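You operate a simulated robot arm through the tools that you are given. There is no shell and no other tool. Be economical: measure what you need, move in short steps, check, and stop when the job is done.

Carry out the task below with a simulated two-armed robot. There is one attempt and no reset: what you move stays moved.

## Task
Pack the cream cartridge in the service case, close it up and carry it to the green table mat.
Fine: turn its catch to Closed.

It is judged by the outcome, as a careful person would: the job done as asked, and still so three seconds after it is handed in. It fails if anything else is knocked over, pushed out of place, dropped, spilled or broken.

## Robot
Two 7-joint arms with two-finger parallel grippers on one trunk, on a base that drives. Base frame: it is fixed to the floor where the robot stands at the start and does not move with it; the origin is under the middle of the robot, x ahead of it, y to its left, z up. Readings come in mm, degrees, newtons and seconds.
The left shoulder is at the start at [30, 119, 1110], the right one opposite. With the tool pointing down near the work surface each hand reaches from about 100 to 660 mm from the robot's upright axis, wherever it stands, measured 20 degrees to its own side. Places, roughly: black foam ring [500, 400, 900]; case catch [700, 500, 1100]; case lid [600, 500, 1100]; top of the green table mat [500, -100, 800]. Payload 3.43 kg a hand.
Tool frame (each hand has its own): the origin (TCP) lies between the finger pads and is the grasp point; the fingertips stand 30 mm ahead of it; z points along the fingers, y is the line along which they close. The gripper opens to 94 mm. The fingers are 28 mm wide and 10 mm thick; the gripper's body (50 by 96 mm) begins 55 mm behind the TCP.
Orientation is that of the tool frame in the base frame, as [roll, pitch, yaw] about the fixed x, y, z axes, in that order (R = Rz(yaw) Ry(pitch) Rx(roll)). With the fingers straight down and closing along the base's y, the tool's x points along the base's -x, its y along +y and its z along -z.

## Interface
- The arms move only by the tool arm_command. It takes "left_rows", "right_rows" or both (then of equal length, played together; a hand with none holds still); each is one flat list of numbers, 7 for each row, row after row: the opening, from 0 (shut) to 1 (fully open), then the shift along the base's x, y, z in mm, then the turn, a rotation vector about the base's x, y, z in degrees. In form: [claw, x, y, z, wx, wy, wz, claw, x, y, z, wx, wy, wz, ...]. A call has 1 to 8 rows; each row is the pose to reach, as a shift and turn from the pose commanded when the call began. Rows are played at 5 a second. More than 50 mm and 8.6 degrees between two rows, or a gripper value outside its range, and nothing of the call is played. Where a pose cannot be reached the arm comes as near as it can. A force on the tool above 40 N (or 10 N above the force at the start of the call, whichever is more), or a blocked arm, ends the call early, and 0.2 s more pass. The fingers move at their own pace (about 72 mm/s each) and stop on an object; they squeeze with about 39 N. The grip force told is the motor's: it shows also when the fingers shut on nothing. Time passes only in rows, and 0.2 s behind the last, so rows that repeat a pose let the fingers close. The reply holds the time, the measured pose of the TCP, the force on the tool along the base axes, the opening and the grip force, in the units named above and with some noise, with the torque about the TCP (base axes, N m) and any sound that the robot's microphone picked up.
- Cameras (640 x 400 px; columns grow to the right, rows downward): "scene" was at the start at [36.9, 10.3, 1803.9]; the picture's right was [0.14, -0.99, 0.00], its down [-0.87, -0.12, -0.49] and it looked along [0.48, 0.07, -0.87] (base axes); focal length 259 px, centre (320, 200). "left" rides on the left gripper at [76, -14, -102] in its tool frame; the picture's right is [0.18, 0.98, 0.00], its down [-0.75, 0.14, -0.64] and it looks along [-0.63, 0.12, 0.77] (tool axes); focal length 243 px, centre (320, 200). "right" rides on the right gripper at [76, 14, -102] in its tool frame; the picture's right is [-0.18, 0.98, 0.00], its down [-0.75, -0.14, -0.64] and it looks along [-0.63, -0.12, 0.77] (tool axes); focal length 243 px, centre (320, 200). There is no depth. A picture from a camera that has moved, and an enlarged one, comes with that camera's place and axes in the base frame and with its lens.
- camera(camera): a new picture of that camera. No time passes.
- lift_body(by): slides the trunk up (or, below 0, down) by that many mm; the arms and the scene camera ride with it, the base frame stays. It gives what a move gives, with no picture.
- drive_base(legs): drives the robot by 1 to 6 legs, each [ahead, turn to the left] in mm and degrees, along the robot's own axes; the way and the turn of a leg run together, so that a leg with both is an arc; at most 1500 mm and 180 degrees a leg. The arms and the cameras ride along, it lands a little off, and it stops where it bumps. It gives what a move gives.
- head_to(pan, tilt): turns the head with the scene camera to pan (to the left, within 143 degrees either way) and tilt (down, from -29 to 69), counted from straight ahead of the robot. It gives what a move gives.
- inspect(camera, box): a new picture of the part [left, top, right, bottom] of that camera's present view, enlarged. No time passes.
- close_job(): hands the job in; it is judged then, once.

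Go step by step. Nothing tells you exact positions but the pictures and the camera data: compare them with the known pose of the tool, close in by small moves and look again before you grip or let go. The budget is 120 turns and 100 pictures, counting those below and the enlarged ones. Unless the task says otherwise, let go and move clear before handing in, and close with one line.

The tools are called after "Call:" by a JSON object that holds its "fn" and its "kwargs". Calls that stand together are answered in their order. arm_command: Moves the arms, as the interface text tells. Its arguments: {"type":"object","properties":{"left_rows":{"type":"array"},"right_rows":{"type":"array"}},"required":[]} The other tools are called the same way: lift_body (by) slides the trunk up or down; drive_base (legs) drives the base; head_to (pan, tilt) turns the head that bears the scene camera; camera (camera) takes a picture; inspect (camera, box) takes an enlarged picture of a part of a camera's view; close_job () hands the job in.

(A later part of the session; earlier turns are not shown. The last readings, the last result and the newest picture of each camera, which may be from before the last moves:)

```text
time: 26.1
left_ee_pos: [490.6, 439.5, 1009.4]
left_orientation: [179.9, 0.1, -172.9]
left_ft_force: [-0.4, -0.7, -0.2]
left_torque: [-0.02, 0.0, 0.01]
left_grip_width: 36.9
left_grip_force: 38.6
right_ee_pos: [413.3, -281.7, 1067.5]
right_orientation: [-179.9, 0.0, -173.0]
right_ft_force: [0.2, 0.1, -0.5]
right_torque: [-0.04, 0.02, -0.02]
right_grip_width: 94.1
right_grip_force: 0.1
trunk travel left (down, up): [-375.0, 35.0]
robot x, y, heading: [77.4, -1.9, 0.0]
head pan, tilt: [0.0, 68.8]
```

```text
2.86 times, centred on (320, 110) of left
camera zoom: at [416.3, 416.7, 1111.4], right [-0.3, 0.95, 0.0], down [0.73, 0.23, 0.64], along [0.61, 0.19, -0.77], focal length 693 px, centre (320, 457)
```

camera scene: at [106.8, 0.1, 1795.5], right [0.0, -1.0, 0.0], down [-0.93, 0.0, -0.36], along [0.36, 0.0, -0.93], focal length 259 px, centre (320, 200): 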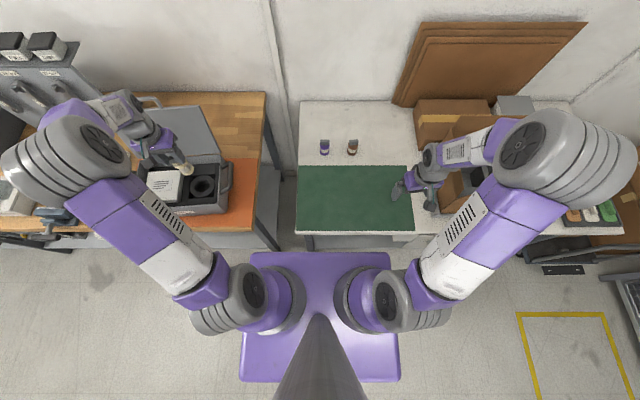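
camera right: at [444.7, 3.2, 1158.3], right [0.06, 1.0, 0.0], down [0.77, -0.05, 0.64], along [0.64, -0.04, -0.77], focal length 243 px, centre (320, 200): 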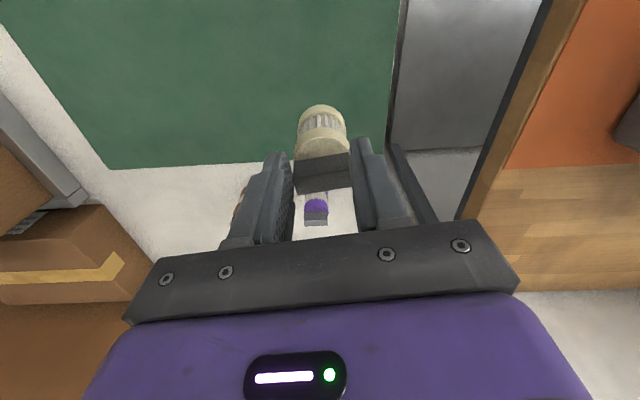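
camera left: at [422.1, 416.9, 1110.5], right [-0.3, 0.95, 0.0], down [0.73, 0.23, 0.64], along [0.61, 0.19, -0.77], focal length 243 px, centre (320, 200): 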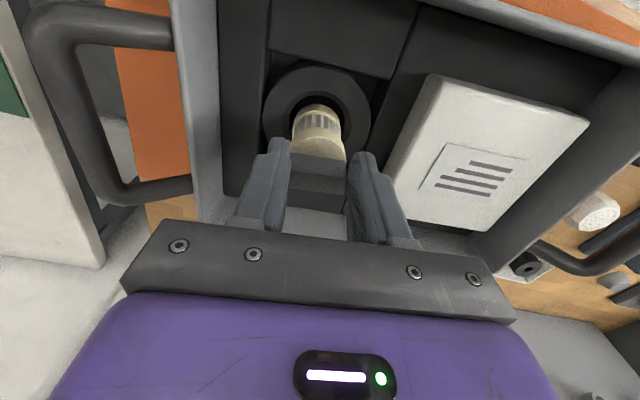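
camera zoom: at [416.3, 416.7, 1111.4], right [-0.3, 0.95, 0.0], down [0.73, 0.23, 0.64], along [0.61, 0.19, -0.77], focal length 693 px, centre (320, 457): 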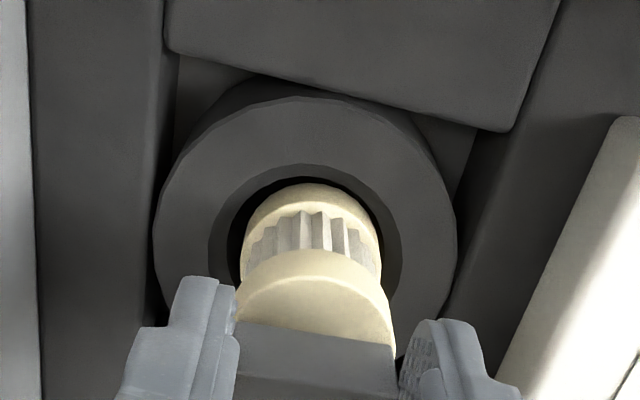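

Clear and nearly centred. I'll lower it slowly into the ring.

Call:
{"fn": "arm_command", "kwargs": {"left_rows": [0, -1, -2, 0, 0, 0, 0, 0, -1, -2, -8, 0, 0, 0, 0, -1, -2, -16, 0, 0, 0, 0, -1, -2, -24, 0, 0, 0]}}

Call:
{"fn": "inspect", "kwargs": {"camera": "left", "box": [240, 40, 400, 180]}}

```text
time: 27.1
left_ee_pos: [490.8, 438.2, 983.8]
left_orientation: [-180.0, 0.0, -172.9]
left_ft_force: [0.5, -0.1, -1.0]
left_torque: [-0.02, 0.03, 0.01]
left_grip_width: 36.8
left_grip_force: 39.2
right_ee_pos: [413.3, -280.3, 1067.2]
right_orientation: [-179.9, -0.1, -173.0]
right_ft_force: [0.3, 0.4, 0.1]
right_torque: [0.01, -0.01, -0.01]
right_grip_width: 94.0
right_grip_force: 0.1
trunk travel left (down, up): [-375.0, 35.0]
robot x, y, heading: [77.2, -0.3, -0.1]
head pan, tilt: [0.0, 68.8]
```

```text
2.86 times, centred on (320, 110) of left
camera zoom: at [415.4, 414.7, 1086.9], right [-0.3, 0.95, 0.0], down [0.73, 0.23, 0.64], along [0.61, 0.2, -0.77], focal length 693 px, centre (320, 457)
```

zoom: 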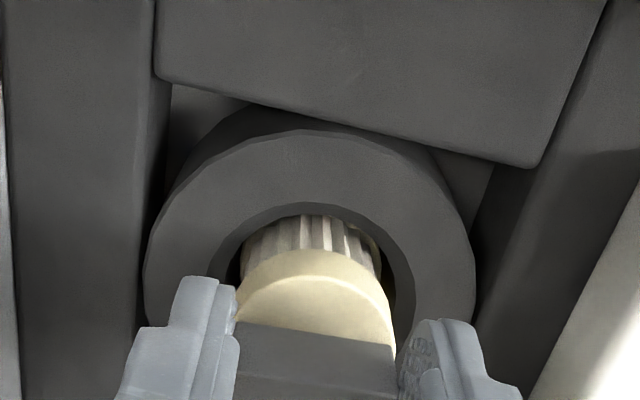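

Call:
{"fn": "arm_command", "kwargs": {"left_rows": [0, 0, 0, -5, 0, 0, 0, 0, 0, 0, -10, 0, 0, 0, 0, 0, 0, -15, 0, 0, 0]}}

Call:
{"fn": "inspect", "kwargs": {"camera": "left", "box": [240, 40, 400, 180]}}

```text
time: 27.9
left_ee_pos: [489.7, 435.6, 972.2]
left_orientation: [179.8, 0.4, -173.0]
left_ft_force: [-0.2, -0.4, 32.2]
left_torque: [-0.04, -0.42, 0.0]
left_grip_width: 37.6
left_grip_force: 39.1
right_ee_pos: [410.3, -282.6, 1067.4]
right_orientation: [179.9, 0.1, -173.0]
right_ft_force: [-0.3, 1.1, 0.0]
right_torque: [-0.01, -0.01, 0.02]
right_grip_width: 94.1
right_grip_force: 0.0
trunk travel left (down, up): [-375.0, 35.0]
robot x, y, heading: [77.6, -2.7, -0.1]
head pan, tilt: [0.0, 68.8]
```

```text
2.86 times, centred on (320, 110) of left
camera zoom: at [415.1, 413.4, 1074.9], right [-0.3, 0.95, 0.0], down [0.73, 0.23, 0.65], along [0.62, 0.2, -0.76], focal length 693 px, centre (320, 457)
```

zoom: 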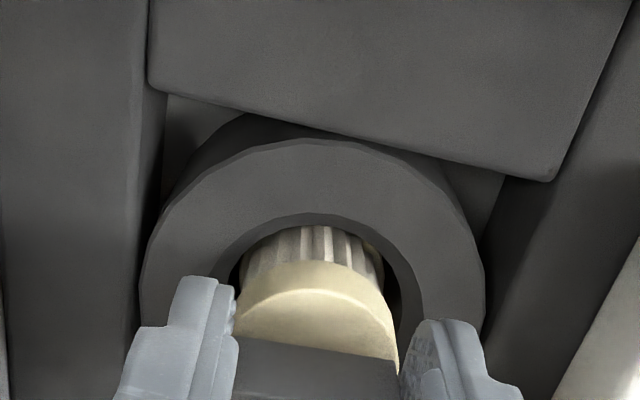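

It met firm resistance at about the depth of the ring's floor. I'll ease off, release, rise and look.

Call:
{"fn": "arm_command", "kwargs": {"left_rows": [0, 0, 1, 3, 0, 0, 0, 0.25, 0, 1, 3, 0, 0, 0, 0.4, 0, 1, 3, 0, 0, 0, 0.5, 0, 1, 3, 0, 0, 0, 0.5, 0, 1, 30, 0, 0, 0, 0.5, 0, 1, 70, 0, 0, 0, 0.5, 0, 1, 110, 0, 0, 0]}}

Call:
{"fn": "camera", "kwargs": {"camera": "left"}}

Call:
{"fn": "inspect", "kwargs": {"camera": "scene", "box": [120, 100, 260, 230]}}

```text
time: 29.6
left_ee_pos: [489.4, 438.1, 1080.4]
left_orientation: [-180.0, 0.0, -173.0]
left_ft_force: [-0.2, -0.6, -0.5]
left_torque: [0.02, -0.01, 0.03]
left_grip_width: 47.1
left_grip_force: 0.0
right_ee_pos: [413.1, -281.7, 1066.3]
right_orientation: [-180.0, 0.0, -173.0]
right_ft_force: [-0.6, -0.5, -0.1]
right_torque: [-0.01, 0.01, 0.01]
right_grip_width: 94.0
right_grip_force: 0.0
trunk travel left (down, up): [-375.0, 35.0]
robot x, y, heading: [77.4, 3.3, 0.1]
head pan, tilt: [0.0, 68.8]
```

```text
61 pictures are left
camera left: at [414.9, 415.4, 1184.1], right [-0.3, 0.95, 0.0], down [0.73, 0.23, 0.64], along [0.61, 0.19, -0.77], focal length 243 px, centre (320, 200)
```

left: 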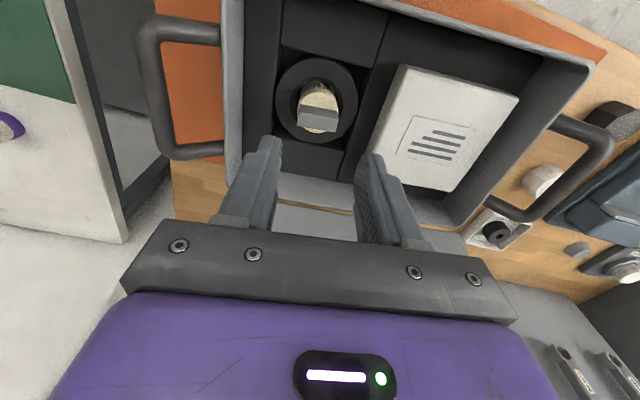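

```text
3.08 times, centred on (190, 165) of scene
camera zoom: at [106.0, 0.9, 1795.5], right [0.0, -1.0, 0.0], down [-0.93, 0.0, -0.36], along [0.36, 0.0, -0.93], focal length 797 px, centre (720, 308)
```

zoom: 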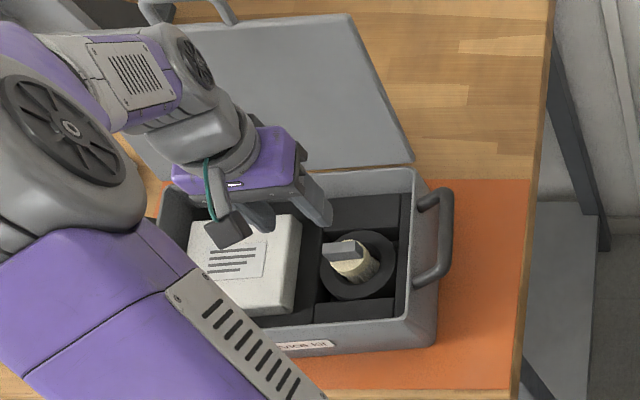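

Call:
{"fn": "inspect", "kwargs": {"camera": "left", "box": [265, 40, 375, 150]}}

Call:
{"fn": "inspect", "kwargs": {"camera": "scene", "box": [180, 165, 220, 205]}}

```text
3.64 times, centred on (320, 95) of left
camera zoom: at [414.9, 415.4, 1184.1], right [-0.3, 0.95, 0.0], down [0.73, 0.23, 0.64], along [0.61, 0.19, -0.77], focal length 882 px, centre (320, 582)
```

zoom: 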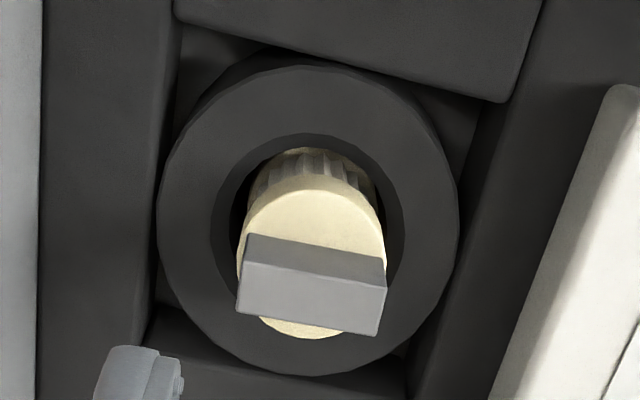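

```text
10.00 times, centred on (200, 185) of scene
camera zoom: at [106.0, 0.9, 1795.5], right [0.0, -1.0, 0.0], down [-0.93, 0.0, -0.36], along [0.36, 0.0, -0.93], focal length 2590 px, centre (1520, 350)
```

zoom: 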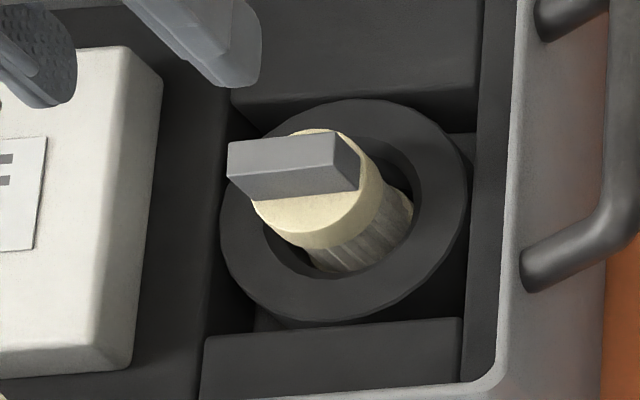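

The cartridge is seated upright in the ring with its fin top at about z=967. Next I'll back the left hand off and study the lid, its catch and the handles.

Call:
{"fn": "arm_command", "kwargs": {"left_rows": [1, -20, 20, 35, 0, 0, 0, 1, -40, 40, 70, 0, 0, -4, 1, -70, 60, 100, 0, 0, -7, 1, -100, 80, 130, 0, 0, -7, 1, -130, 100, 160, 0, 0, -7]}}

Call:
{"fn": "head_to", "kwargs": {"pan": 38, "tilt": 50}}

Call:
{"fn": "camera", "kwargs": {"camera": "scene"}}

Call:
{"fn": "camera", "kwargs": {"camera": "left"}}

```text
time: 30.8
left_ee_pos: [357.4, 540.6, 1240.2]
left_orientation: [179.9, -0.1, -180.0]
left_ft_force: [-0.4, -1.1, -0.2]
left_torque: [-0.01, 0.0, -0.01]
left_grip_width: 94.2
left_grip_force: 0.0
right_ee_pos: [413.0, -282.1, 1067.6]
right_orientation: [-179.9, -0.1, -173.0]
right_ft_force: [0.1, 0.1, -0.8]
right_torque: [0.01, 0.01, -0.01]
right_grip_width: 94.1
right_grip_force: 0.1
trunk travel left (down, up): [-375.0, 35.0]
robot x, y, heading: [81.0, -2.3, -0.1]
head pan, tilt: [0.0, 68.8]
```

```text
time: 31.8
left_ee_pos: [359.0, 538.5, 1239.0]
left_orientation: [-179.9, 0.0, -180.0]
left_ft_force: [-0.1, 1.0, -0.4]
left_torque: [0.01, 0.02, 0.02]
left_grip_width: 93.7
left_grip_force: 0.0
right_ee_pos: [412.9, -282.8, 1067.1]
right_orientation: [180.0, 0.1, -173.0]
right_ft_force: [-0.6, -0.1, 0.4]
right_torque: [0.03, -0.02, 0.01]
right_grip_width: 94.0
right_grip_force: 0.0
trunk travel left (down, up): [-375.0, 35.0]
robot x, y, heading: [79.6, -1.9, 0.2]
head pan, tilt: [38.0, 50.0]
```

```text
57 pictures are left
camera scene: at [111.6, 48.7, 1817.4], right [0.62, -0.79, 0.0], down [-0.6, -0.47, -0.64], along [0.51, 0.4, -0.77], focal length 259 px, centre (320, 200)
```

scene: 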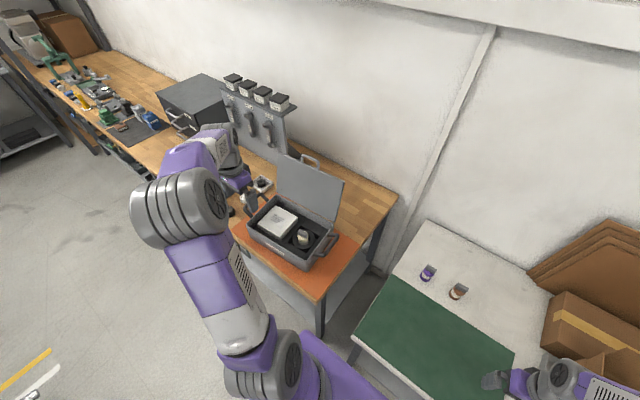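

```text
56 pictures are left
camera left: at [282.5, 525.2, 1341.7], right [-0.18, 0.98, 0.0], down [0.75, 0.14, 0.64], along [0.63, 0.12, -0.77], focal length 243 px, centre (320, 200)
```

left: 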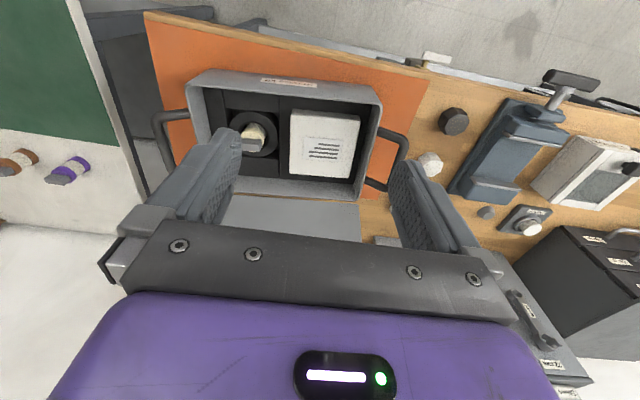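

Call:
{"fn": "inspect", "kwargs": {"camera": "scene", "box": [225, 140, 355, 280]}}

Call:
{"fn": "inspect", "kwargs": {"camera": "left", "box": [140, 50, 420, 210]}}

```text
2.86 times, centred on (290, 210) of scene
camera zoom: at [111.6, 48.7, 1817.4], right [0.62, -0.79, 0.0], down [-0.6, -0.47, -0.64], along [0.51, 0.4, -0.77], focal length 740 px, centre (406, 171)
```

zoom: 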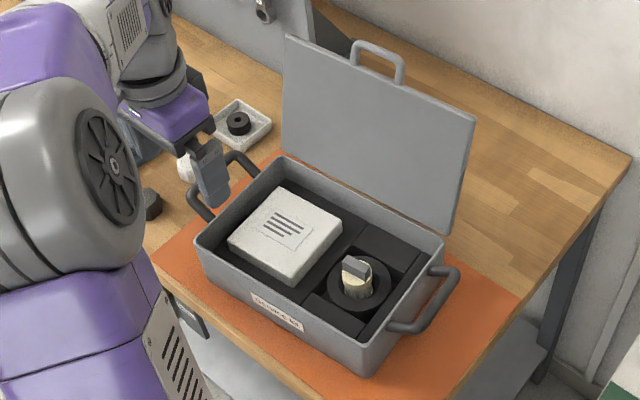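

```text
2.29 times, centred on (280, 130) of left
camera zoom: at [282.5, 525.2, 1341.7], right [-0.18, 0.98, 0.0], down [0.75, 0.14, 0.64], along [0.63, 0.12, -0.77], focal length 555 px, centre (411, 360)
```

zoom: 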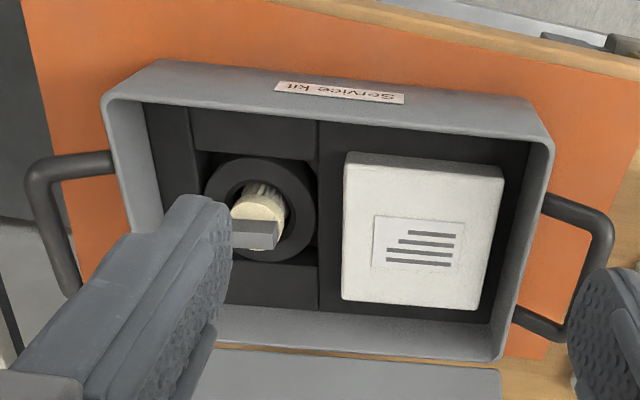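

I now have the layout. The case is about 290×190 mm with its rim near z≈967, and the lid leans back with a hoop at its free edge near (653, 518, 1209). The far handle can't be reached from here, so I'll move the base to stand square in front of the case, after checking the floor behind me.

Call:
{"fn": "head_to", "kwargs": {"pan": 140, "tilt": 45}}

Call:
{"fn": "camera", "kwargs": {"camera": "scene"}}

Call:
{"fn": "head_to", "kwargs": {"pan": -140, "tilt": 45}}

Call:
{"fn": "camera", "kwargs": {"camera": "scene"}}

Call:
{"fn": "head_to", "kwargs": {"pan": 70, "tilt": 55}}

Call:
{"fn": "camera", "kwargs": {"camera": "scene"}}

```text
time: 33.6
left_ee_pos: [358.1, 538.2, 1238.8]
left_orientation: [179.9, 0.1, -180.0]
left_ft_force: [-0.2, -0.3, 0.3]
left_torque: [-0.01, 0.01, -0.01]
left_grip_width: 93.9
left_grip_force: 0.2
right_ee_pos: [413.5, -281.7, 1066.2]
right_orientation: [179.9, 0.1, -173.0]
right_ft_force: [-0.1, -0.7, -0.3]
right_torque: [0.02, 0.01, -0.02]
right_grip_width: 93.9
right_grip_force: 0.1
trunk travel left (down, up): [-375.0, 35.0]
robot x, y, heading: [79.8, 2.4, 0.2]
head pan, tilt: [140.0, 45.0]
```

```text
53 pictures are left
camera scene: at [-11.3, 53.6, 1824.4], right [0.64, 0.77, 0.0], down [0.54, -0.45, -0.71], along [-0.54, 0.45, -0.71], focal length 259 px, centre (320, 200)
```

scene: 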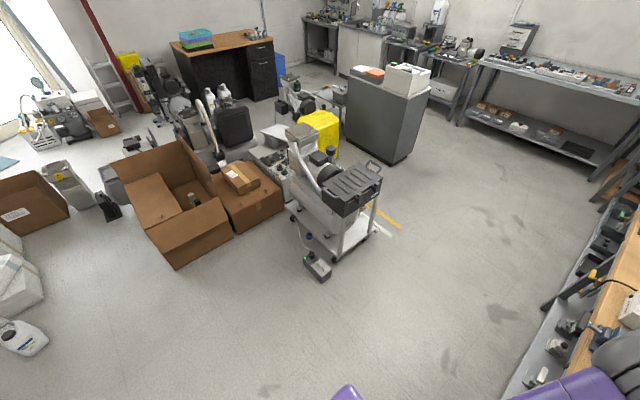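

```text
time: 37.4
left_ee_pos: [358.6, 538.8, 1240.5]
left_orientation: [-180.0, -0.1, -179.8]
left_ft_force: [0.5, 0.1, -0.8]
left_torque: [-0.03, 0.01, -0.01]
left_grip_width: 93.9
left_grip_force: 0.1
right_ee_pos: [413.8, -281.8, 1066.8]
right_orientation: [179.9, 0.1, -173.0]
right_ft_force: [-0.7, -0.8, 0.6]
right_torque: [0.03, 0.0, 0.01]
right_grip_width: 94.4
right_grip_force: 0.2
trunk travel left (down, up): [-375.0, 35.0]
robot x, y, heading: [77.8, -2.8, -0.2]
head pan, tilt: [-140.0, 45.0]
```

```text
52 pictures are left
camera scene: at [-11.3, -51.0, 1824.4], right [-0.64, 0.77, 0.0], down [0.54, 0.46, -0.71], along [-0.54, -0.46, -0.71], focal length 259 px, centre (320, 200)
```

scene: 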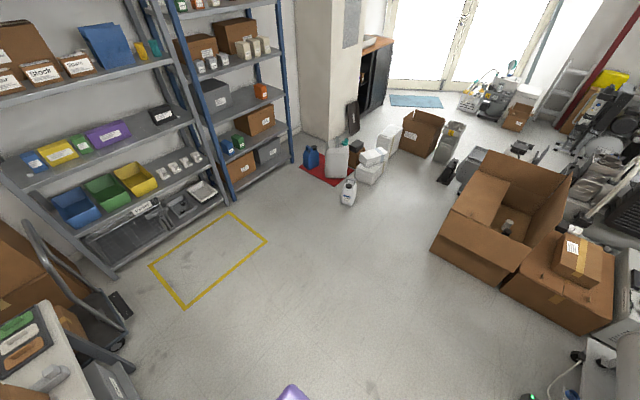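

```text
time: 40.5
left_ee_pos: [359.1, 537.7, 1239.3]
left_orientation: [-180.0, 0.0, -179.9]
left_ft_force: [0.1, -0.2, -1.1]
left_torque: [0.04, 0.02, -0.02]
left_grip_width: 94.0
left_grip_force: 0.0
right_ee_pos: [412.9, -281.8, 1066.6]
right_orientation: [-180.0, 0.0, -173.0]
right_ft_force: [0.2, 0.7, -0.2]
right_torque: [-0.04, 0.04, -0.03]
right_grip_width: 94.0
right_grip_force: 0.0
trunk travel left (down, up): [-375.0, 35.0]
robot x, y, heading: [79.4, 0.7, 0.3]
head pan, tilt: [70.0, 55.0]
```

```text
51 pictures are left
camera scene: at [75.6, 69.1, 1810.9], right [0.94, -0.34, 0.0], down [-0.28, -0.77, -0.57], along [0.2, 0.54, -0.82], focal length 259 px, centre (320, 200)
```

scene: 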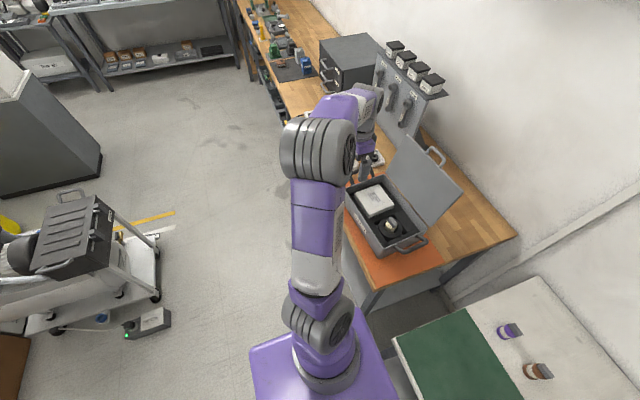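

The floor around me is clear. I'll tuck the left hand in, then back up, turn, shift left and turn back to face the case.

Call:
{"fn": "arm_command", "kwargs": {"left_rows": [1, 0, -45, 10, 0, 0, 0, 1, 0, -90, 20, 0, 0, 0, 1, 0, -135, 30, 0, 0, 0, 1, 0, -180, 40, 0, 0, 0, 1, 0, -225, 50, 0, 0, 0]}}

Call:
{"fn": "drive_base", "kwargs": {"legs": [[-350, 0], [0, 90], [500, 0], [0, -90]]}}

Call:
{"fn": "head_to", "kwargs": {"pan": 0, "tilt": 50}}

Call:
{"fn": "camera", "kwargs": {"camera": "scene"}}

```text
time: 41.7
left_ee_pos: [359.8, 310.9, 1290.0]
left_orientation: [179.9, 0.0, -179.9]
left_ft_force: [-0.4, -0.8, -0.4]
left_torque: [-0.01, -0.04, 0.02]
left_grip_width: 94.1
left_grip_force: 0.0
right_ee_pos: [413.3, -282.7, 1067.7]
right_orientation: [179.9, 0.0, -173.0]
right_ft_force: [-0.2, -0.3, 0.0]
right_torque: [0.01, 0.02, 0.01]
right_grip_width: 94.0
right_grip_force: 0.1
trunk travel left (down, up): [-375.0, 35.0]
robot x, y, heading: [78.3, 0.2, 0.1]
head pan, tilt: [70.0, 55.0]
```

```text
time: 54.1
left_ee_pos: [11.9, 811.9, 1288.9]
left_orientation: [-180.0, 0.0, -180.0]
left_ft_force: [0.6, -0.5, 0.7]
left_torque: [-0.01, -0.02, 0.05]
left_grip_width: 94.1
left_grip_force: 0.0
right_ee_pos: [65.0, 217.5, 1066.0]
right_orientation: [180.0, 0.0, -173.0]
right_ft_force: [-0.3, 0.2, -0.5]
right_torque: [0.02, 0.0, -0.03]
right_grip_width: 93.9
right_grip_force: 0.0
trunk travel left (down, up): [-375.0, 35.0]
robot x, y, heading: [-270.7, 501.8, 0.2]
head pan, tilt: [70.0, 55.0]
```

```text
time: 55.5
left_ee_pos: [12.3, 810.7, 1291.0]
left_orientation: [-180.0, 0.0, -180.0]
left_ft_force: [0.7, 0.3, -0.4]
left_torque: [0.0, 0.01, -0.01]
left_grip_width: 94.3
left_grip_force: 0.1
right_ee_pos: [65.2, 216.8, 1067.2]
right_orientation: [-179.9, 0.0, -173.0]
right_ft_force: [-0.4, -0.4, 0.2]
right_torque: [0.0, -0.01, 0.01]
right_grip_width: 94.1
right_grip_force: 0.0
trunk travel left (down, up): [-375.0, 35.0]
robot x, y, heading: [-269.3, 499.4, 0.3]
head pan, tilt: [0.0, 50.0]
```

```text
50 pictures are left
camera scene: at [-220.1, 500.7, 1817.4], right [0.0, -1.0, 0.0], down [-0.77, 0.0, -0.64], along [0.64, 0.0, -0.77], focal length 259 px, centre (320, 200)
```

scene: 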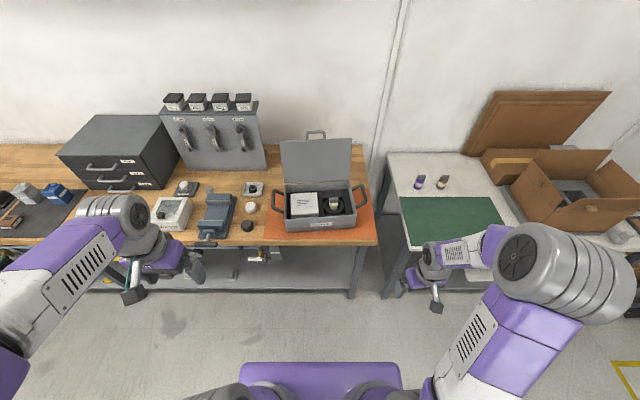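

I'm now square in front of the case. I'll drive ahead about 290 mm.

Call:
{"fn": "drive_base", "kwargs": {"legs": [[290, 0]]}}

Call:
{"fn": "camera", "kwargs": {"camera": "scene"}}

```text
time: 57.5
left_ee_pos: [302.0, 813.3, 1290.1]
left_orientation: [180.0, 0.0, -179.7]
left_ft_force: [-0.3, 0.0, -0.1]
left_torque: [0.0, 0.02, 0.02]
left_grip_width: 94.3
left_grip_force: 0.1
right_ee_pos: [357.4, 219.3, 1067.2]
right_orientation: [179.9, 0.0, -172.9]
right_ft_force: [0.2, 0.1, 0.7]
right_torque: [0.01, 0.04, -0.03]
right_grip_width: 94.3
right_grip_force: 0.1
trunk travel left (down, up): [-375.0, 35.0]
robot x, y, heading: [26.6, 498.9, 0.3]
head pan, tilt: [0.0, 50.0]
```

```text
49 pictures are left
camera scene: at [71.1, 501.5, 1817.5], right [0.0, -1.0, 0.0], down [-0.77, 0.0, -0.64], along [0.64, 0.0, -0.77], focal length 259 px, centre (320, 200)
```

scene: 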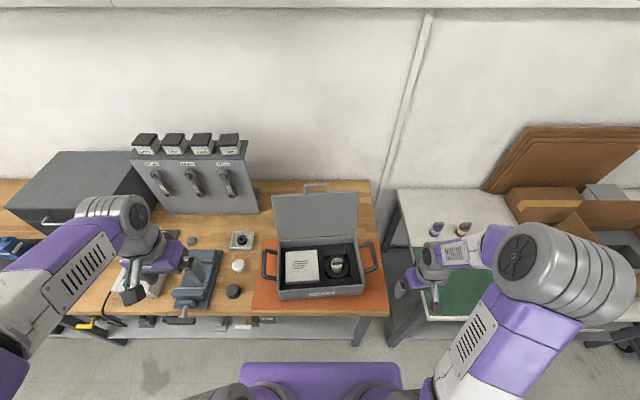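

Call:
{"fn": "inspect", "kwargs": {"camera": "scene", "box": [250, 175, 390, 305]}}

```text
3.08 times, centred on (320, 240) of scene
camera zoom: at [71.1, 501.5, 1817.5], right [0.0, -1.0, 0.0], down [-0.77, 0.0, -0.64], along [0.64, 0.0, -0.77], focal length 797 px, centre (320, 77)
```

zoom: 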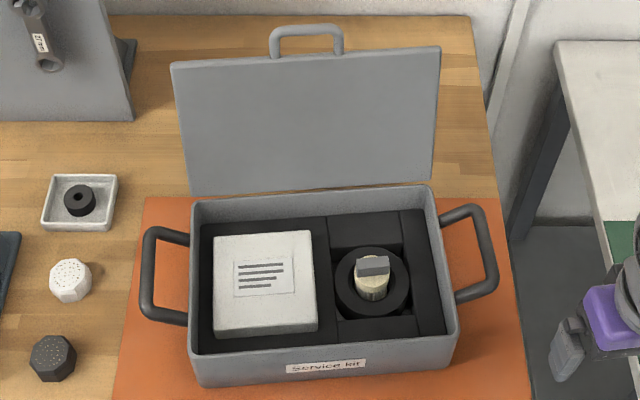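

The geometry agrees between views: case corners near (411,352), (385,641), (577,657) and (600,362), rim z≈967, lid leaning back about 22°, and hoop bar near (673, 517, 1172). I'll close the lid with the left hand pinching the hoop bar, starting by rolling the hand 90°.

Call:
{"fn": "arm_command", "kwargs": {"left_rows": [1, 10, -36, 0, 0, 0, 8, 1, 20, -72, 0, 0, 0, 16, 1, 30, -108, 0, 0, 0, 24, 1, 40, -144, 0, 0, 0, 32, 1, 50, -180, 0, 0, 0, 40, 1, 60, -216, 0, 0, 0, 48, 1, 70, -252, 0, 0, 0, 56, 1, 80, -288, 0, 0, 0, 64]}}

Call:
{"fn": "arm_command", "kwargs": {"left_rows": [0.5, 0, 0, 0, 0, 0, 8, 0.4, 0, 0, 0, 0, 0, 16, 0.4, 0, 0, 0, 0, 0, 24, 0.4, 0, 0, 0, 0, 0, 26, 0.4, 0, 0, 0, 0, 0, 26]}}

```text
time: 59.3
left_ee_pos: [381.5, 523.5, 1291.0]
left_orientation: [-180.0, 0.2, -115.5]
left_ft_force: [0.7, 0.4, 0.3]
left_torque: [0.03, 0.0, -0.02]
left_grip_width: 94.1
left_grip_force: 0.0
right_ee_pos: [357.3, 217.8, 1066.1]
right_orientation: [179.9, 0.0, -172.9]
right_ft_force: [-0.4, 0.2, 0.6]
right_torque: [0.02, 0.01, -0.02]
right_grip_width: 93.9
right_grip_force: 0.1
trunk travel left (down, up): [-375.0, 35.0]
robot x, y, heading: [24.1, 499.1, 0.4]
head pan, tilt: [0.0, 50.0]
```

```text
time: 60.5
left_ee_pos: [381.1, 525.4, 1290.1]
left_orientation: [179.9, 0.0, -89.7]
left_ft_force: [0.9, -0.3, 1.4]
left_torque: [-0.01, 0.01, 0.02]
left_grip_width: 37.4
left_grip_force: 0.0
right_ee_pos: [356.6, 219.8, 1067.1]
right_orientation: [179.9, 0.0, -172.8]
right_ft_force: [0.6, -0.6, -0.3]
right_torque: [0.0, 0.04, 0.03]
right_grip_width: 94.1
right_grip_force: 0.0
trunk travel left (down, up): [-375.0, 35.0]
robot x, y, heading: [21.5, 503.0, 0.3]
head pan, tilt: [0.0, 50.0]
```

Call:
{"fn": "arm_command", "kwargs": {"left_rows": [0.4, 25, -1, -8, 0, -8, 0, 0.4, 50, -2, -16, 0, -16, 0, 0.4, 75, -3, -24, 0, -24, 0, 0.4, 100, -4, -32, 0, -32, 0, 0.4, 125, -5, -40, 0, -40, 0, 0.4, 150, -6, -50, 0, -48, 0, 0.4, 170, -7, -55, 0, -56, 0, 0.4, 190, -8, -60, 0, -60, 0]}}

Call:
{"fn": "camera", "kwargs": {"camera": "left"}}

Call:
{"fn": "inspect", "kwargs": {"camera": "scene", "box": [250, 155, 390, 285]}}

```text
time: 62.3
left_ee_pos: [573.0, 518.8, 1231.6]
left_orientation: [-119.9, -0.1, -89.9]
left_ft_force: [-0.1, 0.6, -0.3]
left_torque: [0.03, -0.01, 0.03]
left_grip_width: 37.6
left_grip_force: 0.1
right_ee_pos: [358.6, 219.7, 1066.3]
right_orientation: [179.9, 0.0, -172.7]
right_ft_force: [0.2, 0.8, -0.1]
right_torque: [0.01, 0.03, -0.02]
right_grip_width: 93.9
right_grip_force: 0.0
trunk travel left (down, up): [-375.0, 35.0]
robot x, y, heading: [25.7, 501.9, 0.2]
head pan, tilt: [0.0, 50.0]
```

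```text
47 pictures are left
camera left: at [490.5, 442.5, 1294.4], right [-0.49, -0.19, -0.85], down [-0.63, 0.75, 0.19], along [0.6, 0.63, -0.49], focal length 243 px, centre (320, 200)
```

left: 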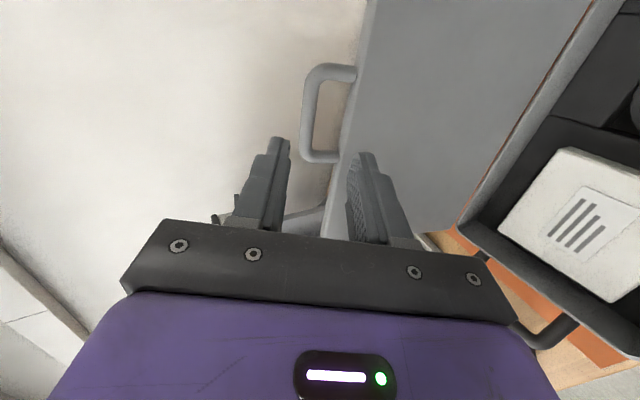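

```text
3.08 times, centred on (320, 220) of scene
camera zoom: at [72.9, 501.0, 1817.4], right [0.0, -1.0, 0.0], down [-0.77, 0.0, -0.64], along [0.64, 0.0, -0.77], focal length 797 px, centre (320, 138)
```

zoom: 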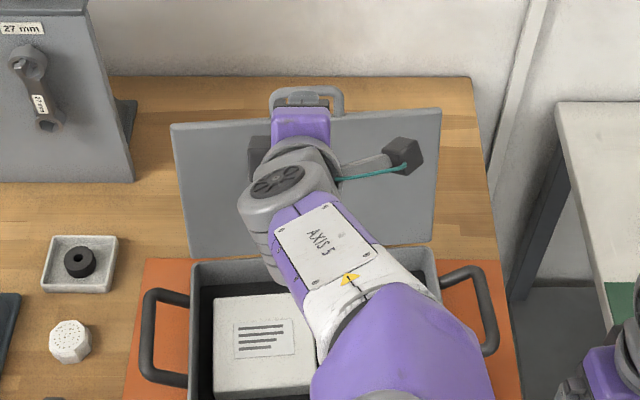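

Call:
{"fn": "arm_command", "kwargs": {"left_rows": [0.25, 20, -1, -7, 0, 0, 0, 0.25, 38, -1, -16, 0, 0, 0, 0.25, 38, -1, -16, 0, 0, 0]}}

Call:
{"fn": "inspect", "kwargs": {"camera": "left", "box": [230, 40, 430, 240]}}

```text
time: 63.1
left_ee_pos: [608.4, 515.6, 1214.9]
left_orientation: [-120.0, -0.4, -89.9]
left_ft_force: [0.4, -0.3, -1.2]
left_torque: [0.0, 0.0, 0.01]
left_grip_width: 23.4
left_grip_force: 0.0
right_ee_pos: [356.3, 220.3, 1067.6]
right_orientation: [179.9, 0.0, -172.8]
right_ft_force: [-0.1, 0.6, -0.1]
right_torque: [0.0, -0.01, -0.01]
right_grip_width: 93.8
right_grip_force: 0.0
trunk travel left (down, up): [-375.0, 35.0]
robot x, y, heading: [22.9, 500.0, 0.0]
head pan, tilt: [0.0, 50.0]
```

```text
2.00 times, centred on (330, 140) of left
camera zoom: at [526.6, 441.7, 1278.6], right [-0.49, -0.19, -0.85], down [-0.63, 0.75, 0.2], along [0.6, 0.63, -0.49], focal length 485 px, centre (300, 320)
```

zoom: 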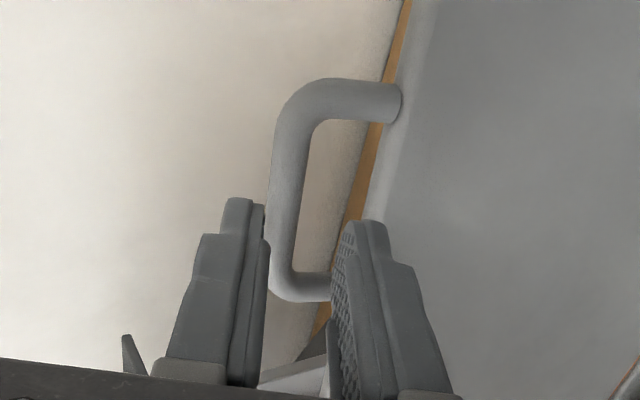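

Call:
{"fn": "arm_command", "kwargs": {"left_rows": [0.25, 10, 2, -3, 0, 0, 0, 0.25, 25, 2, -11, 0, 0, 0, 0.25, 40, 2, -19, 0, 0, 0, 0.25, 40, 2, -19, 0, 0, 0]}}

Call:
{"fn": "inspect", "kwargs": {"camera": "left", "box": [230, 40, 430, 240]}}

Call:
{"fn": "inspect", "kwargs": {"camera": "scene", "box": [280, 165, 360, 225]}}

```text
time: 64.1
left_ee_pos: [649.0, 518.5, 1194.8]
left_orientation: [-120.1, -0.2, -89.8]
left_ft_force: [-0.4, 0.6, -0.7]
left_torque: [-0.01, -0.01, -0.01]
left_grip_width: 23.3
left_grip_force: 0.2
right_ee_pos: [356.0, 219.4, 1066.5]
right_orientation: [-179.9, 0.0, -172.8]
right_ft_force: [-0.1, -0.2, 0.2]
right_torque: [-0.02, 0.01, 0.0]
right_grip_width: 94.2
right_grip_force: 0.0
trunk travel left (down, up): [-375.0, 35.0]
robot x, y, heading: [22.5, 499.4, 0.4]
head pan, tilt: [0.0, 50.0]
```

```text
2.00 times, centred on (330, 140) of left
camera zoom: at [566.5, 443.0, 1259.7], right [-0.49, -0.19, -0.85], down [-0.63, 0.75, 0.2], along [0.6, 0.63, -0.49], focal length 485 px, centre (300, 320)
```

zoom: 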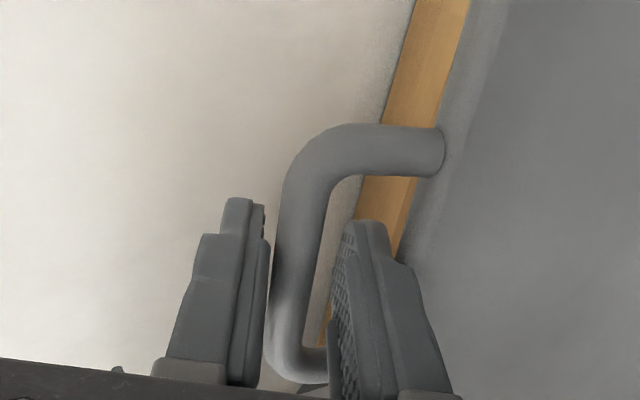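

```text
6.67 times, centred on (320, 195) of scene
camera zoom: at [70.4, 501.4, 1817.5], right [0.0, -1.0, 0.0], down [-0.77, 0.0, -0.64], along [0.64, 0.0, -0.77], focal length 1727 px, centre (320, 233)
```

zoom: 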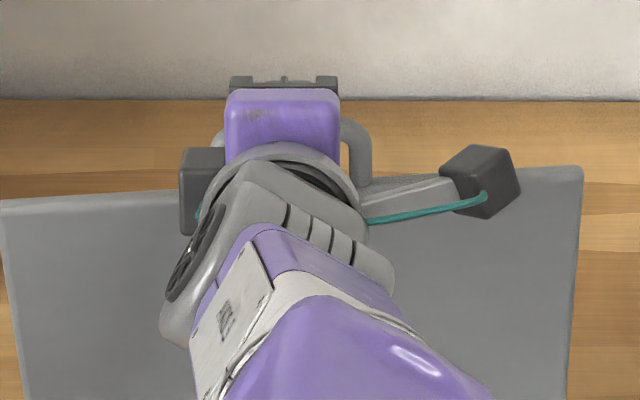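

The bar sits between the fingers. I'll advance 8 mm more and close on it.

Call:
{"fn": "arm_command", "kwargs": {"left_rows": [0.25, 7, 0, -4, 0, 0, 0, 0.1, 7, 0, -4, 0, 0, 0, 0, 7, 0, -4, 0, 0, 0, 0, 7, 0, -4, 0, 0, 0]}}

Call:
{"fn": "inspect", "kwargs": {"camera": "left", "box": [230, 40, 430, 240]}}

```text
time: 65.1
left_ee_pos: [655.6, 518.4, 1193.2]
left_orientation: [-119.9, -0.3, -89.8]
left_ft_force: [2.4, -0.9, 5.9]
left_torque: [-0.63, -0.13, 0.29]
left_grip_width: 16.0
left_grip_force: 38.7
right_ee_pos: [357.2, 219.9, 1066.6]
right_orientation: [180.0, 0.0, -172.8]
right_ft_force: [-0.1, -0.9, 0.4]
right_torque: [0.0, -0.02, 0.03]
right_grip_width: 93.8
right_grip_force: 0.1
trunk travel left (down, up): [-375.0, 35.0]
robot x, y, heading: [22.3, 498.7, 0.2]
head pan, tilt: [0.0, 50.0]
```

```text
2.00 times, centred on (330, 140) of left
camera zoom: at [574.0, 442.8, 1256.6], right [-0.49, -0.19, -0.85], down [-0.63, 0.75, 0.19], along [0.6, 0.63, -0.49], focal length 485 px, centre (300, 320)
```

zoom: 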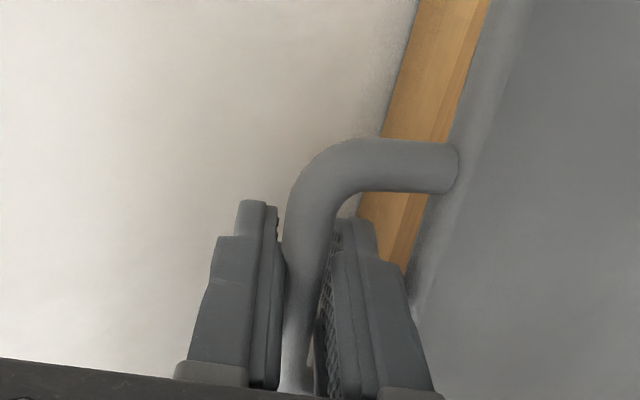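

The hoop is gripped. I'll swing the lid along its arc, first part with a check.

Call:
{"fn": "arm_command", "kwargs": {"left_rows": [0, -18, -1, 6, 0, 0, 0, 0, -37, -3, 11, 0, 0, 0, 0, -61, -4, 14, 0, 0, 0, 0, -85, -6, 16, 0, 0, 0, 0, -107, -7, 14, 0, 0, 0, 0, -129, -9, 12, 0, 0, 0]}}

Call:
{"fn": "camera", "kwargs": {"camera": "scene"}}

Call:
{"fn": "camera", "kwargs": {"camera": "left"}}

```text
time: 66.5
left_ee_pos: [527.4, 510.8, 1203.6]
left_orientation: [-120.0, -0.4, -89.7]
left_ft_force: [5.1, -0.6, -3.2]
left_torque: [-1.43, -1.2, 0.83]
left_grip_width: 16.2
left_grip_force: 39.1
right_ee_pos: [356.9, 220.1, 1066.3]
right_orientation: [180.0, 0.0, -172.7]
right_ft_force: [0.0, 0.4, 0.0]
right_torque: [0.05, -0.03, -0.01]
right_grip_width: 93.9
right_grip_force: 0.1
trunk travel left (down, up): [-375.0, 35.0]
robot x, y, heading: [22.0, 504.6, 0.1]
head pan, tilt: [0.0, 50.0]
```

```text
41 pictures are left
camera scene: at [71.7, 502.6, 1817.4], right [0.0, -1.0, 0.0], down [-0.77, 0.0, -0.64], along [0.64, 0.0, -0.77], focal length 259 px, centre (320, 200)
```

scene: 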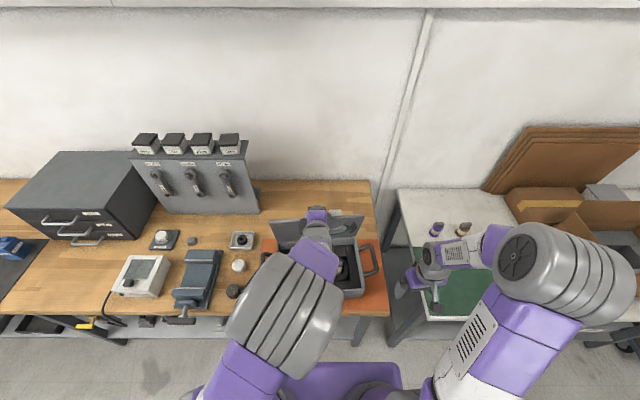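

```text
40 pictures are left
camera left: at [445.2, 435.5, 1267.6], right [-0.49, -0.19, -0.85], down [-0.63, 0.75, 0.19], along [0.6, 0.63, -0.49], focal length 243 px, centre (320, 200)
```

left: 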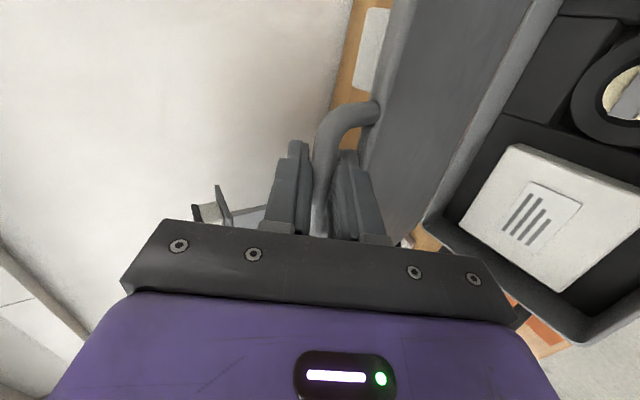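

Call:
{"fn": "arm_command", "kwargs": {"left_rows": [0, -22, -1, -5, 0, 0, 0, 0, -43, -3, -13, 0, 0, 0, 0, -63, -4, -22, 0, 0, 0, 0, -82, -6, -33, 0, 0, 0, 0, -100, -7, -46, 0, 0, 0, 0, -117, -8, -61, 0, 0, 0, 0, -132, -9, -77, 0, 0, 0, 0, -146, -10, -95, 0, 0, 0]}}

Call:
{"fn": "camera", "kwargs": {"camera": "scene"}}

Call:
{"fn": "camera", "kwargs": {"camera": "left"}}

```text
time: 67.6
left_ee_pos: [455.5, 506.0, 1184.6]
left_orientation: [-116.4, -0.7, -89.0]
left_ft_force: [4.5, 5.6, 14.3]
left_torque: [0.36, -2.37, 0.66]
left_grip_width: 15.5
left_grip_force: 39.3
right_ee_pos: [357.3, 220.1, 1067.1]
right_orientation: [180.0, -0.1, -172.7]
right_ft_force: [0.1, -0.2, 0.3]
right_torque: [-0.01, -0.02, -0.04]
right_grip_width: 94.0
right_grip_force: 0.1
trunk travel left (down, up): [-375.0, 35.0]
robot x, y, heading: [19.8, 500.9, 0.3]
head pan, tilt: [0.0, 50.0]
stopped in row 5 (left hand): the force on the tool passed its limit at 50 N (the readings are from after the stop); the commanded pose is now the measured one
```

```text
39 pictures are left
camera scene: at [70.2, 502.6, 1817.4], right [0.01, -1.0, 0.0], down [-0.77, 0.0, -0.64], along [0.64, 0.0, -0.77], focal length 259 px, centre (320, 200)
```

scene: 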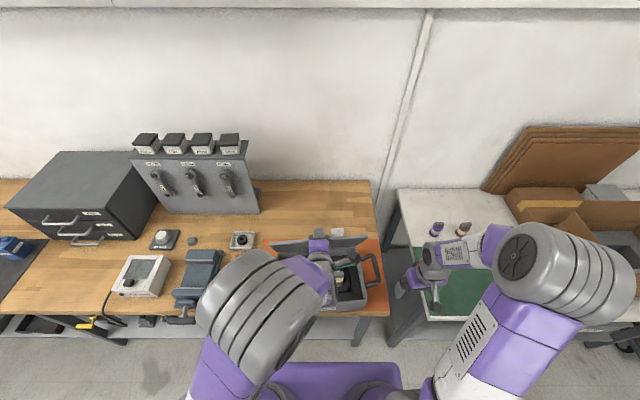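

```text
38 pictures are left
camera left: at [370.0, 429.4, 1244.2], right [-0.43, -0.2, -0.88], down [-0.65, 0.74, 0.15], along [0.62, 0.64, -0.46], focal length 243 px, centre (320, 200)
```

left: 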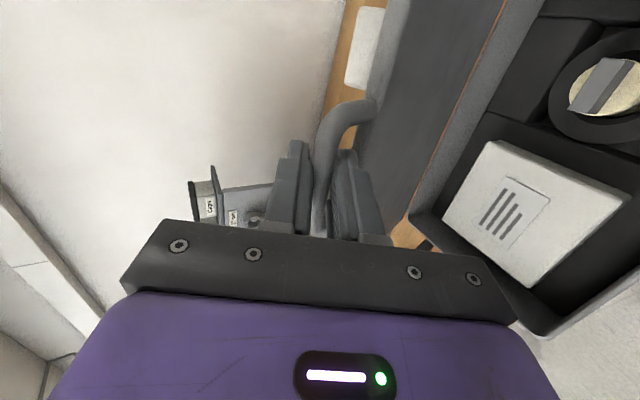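

The grip is fighting the lid's rotation. The lid is now past vertical, so I'll loosen the fingers slightly to hold the bar loosely and lower it resting on the lower finger.

Call:
{"fn": "arm_command", "kwargs": {"left_rows": [0.22, 0, 0, 0, 0, 0, 0, 0.22, 0, 0, 0, 0, 0, 0]}}

Call:
{"fn": "arm_command", "kwargs": {"left_rows": [0.22, -10, 0, -5, 0, 3, 0, 0.22, -20, -1, -11, 0, 4, 0]}}

Call:
{"fn": "camera", "kwargs": {"camera": "left"}}

```text
time: 68.2
left_ee_pos: [451.0, 505.3, 1183.9]
left_orientation: [-116.6, -0.7, -89.3]
left_ft_force: [-5.7, 7.0, 23.5]
left_torque: [0.53, -1.13, 0.17]
left_grip_width: 16.1
left_grip_force: 0.1
right_ee_pos: [355.5, 221.1, 1067.9]
right_orientation: [-179.9, 0.0, -172.7]
right_ft_force: [0.0, 0.6, 0.3]
right_torque: [-0.01, -0.01, 0.0]
right_grip_width: 93.7
right_grip_force: 0.1
trunk travel left (down, up): [-375.0, 35.0]
robot x, y, heading: [24.1, 501.5, 0.3]
head pan, tilt: [0.0, 50.0]
```

```text
time: 68.8
left_ee_pos: [430.5, 502.8, 1174.8]
left_orientation: [-120.4, -0.7, -89.2]
left_ft_force: [-6.3, 5.9, 29.4]
left_torque: [0.09, -2.45, 0.27]
left_grip_width: 16.0
left_grip_force: 0.1
right_ee_pos: [355.3, 220.0, 1068.4]
right_orientation: [-180.0, 0.0, -172.7]
right_ft_force: [-0.2, 0.2, -0.5]
right_torque: [0.02, 0.01, -0.01]
right_grip_width: 93.9
right_grip_force: 0.1
trunk travel left (down, up): [-375.0, 35.0]
robot x, y, heading: [23.4, 499.1, 0.6]
head pan, tilt: [0.0, 50.0]
```

```text
37 pictures are left
camera left: at [350.5, 427.2, 1238.9], right [-0.49, -0.2, -0.85], down [-0.64, 0.75, 0.19], along [0.59, 0.63, -0.5], focal length 243 px, centre (320, 200)
```

left: 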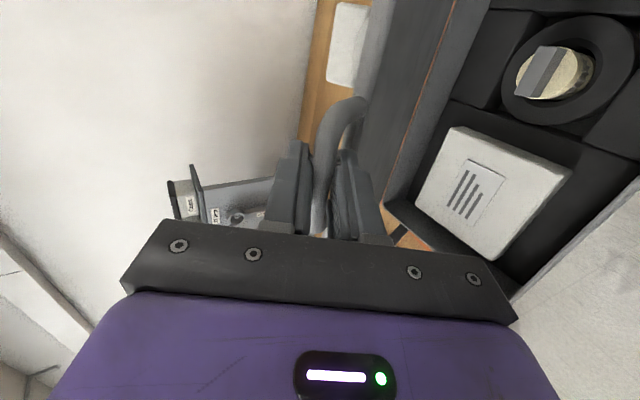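

Call:
{"fn": "inspect", "kwargs": {"camera": "left", "box": [250, 70, 410, 250]}}

Call:
{"fn": "inspect", "kwargs": {"camera": "scene", "box": [260, 220, 390, 320]}}

```text
2.22 times, centred on (330, 160) of left
camera zoom: at [350.5, 427.2, 1238.9], right [-0.49, -0.2, -0.85], down [-0.64, 0.75, 0.19], along [0.59, 0.63, -0.5], focal length 539 px, centre (298, 289)
```

zoom: 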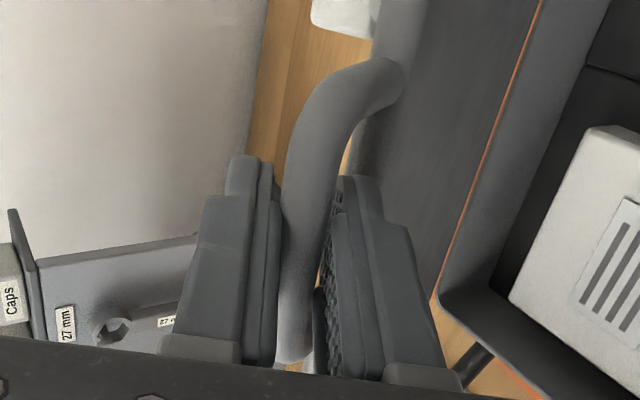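

```text
4.00 times, centred on (325, 270) of scene
camera zoom: at [67.1, 502.8, 1817.7], right [0.0, -1.0, 0.0], down [-0.76, 0.0, -0.64], along [0.64, 0.0, -0.76], focal length 1036 px, centre (300, -80)
```

zoom: 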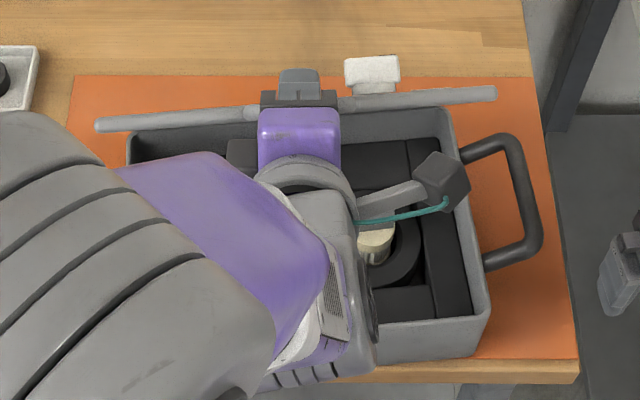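

Call:
{"fn": "arm_command", "kwargs": {"left_rows": [0.2, -3, 0, 2, 0, 0, 0, 0.2, -7, 0, 4, 0, 0, 0]}}

Call:
{"fn": "inspect", "kwargs": {"camera": "left", "box": [250, 70, 410, 250]}}

```text
time: 69.4
left_ee_pos: [424.0, 501.9, 1172.5]
left_orientation: [-121.7, -0.4, -89.4]
left_ft_force: [0.8, -0.4, -0.4]
left_torque: [-0.01, 0.02, 0.0]
left_grip_width: 18.6
left_grip_force: 0.2
right_ee_pos: [357.2, 218.7, 1066.5]
right_orientation: [-180.0, 0.0, -172.8]
right_ft_force: [-0.5, -0.4, 0.7]
right_torque: [0.01, -0.01, 0.01]
right_grip_width: 93.9
right_grip_force: 0.1
trunk travel left (down, up): [-375.0, 35.0]
robot x, y, heading: [23.7, 499.1, 0.1]
head pan, tilt: [0.0, 50.0]
```

```text
2.22 times, centred on (330, 160) of left
camera zoom: at [344.3, 426.5, 1238.7], right [-0.51, -0.2, -0.84], down [-0.63, 0.75, 0.21], along [0.58, 0.63, -0.51], focal length 539 px, centre (298, 289)
```

zoom: 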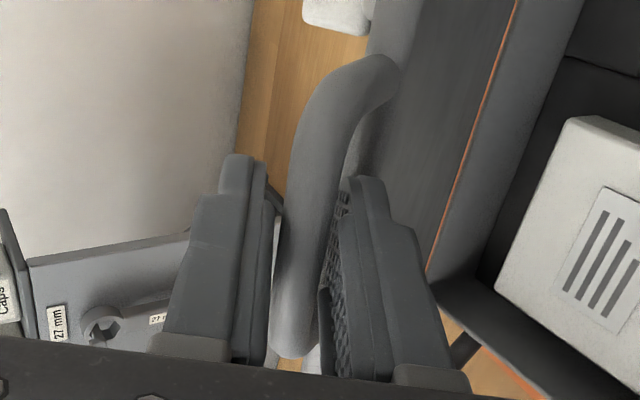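

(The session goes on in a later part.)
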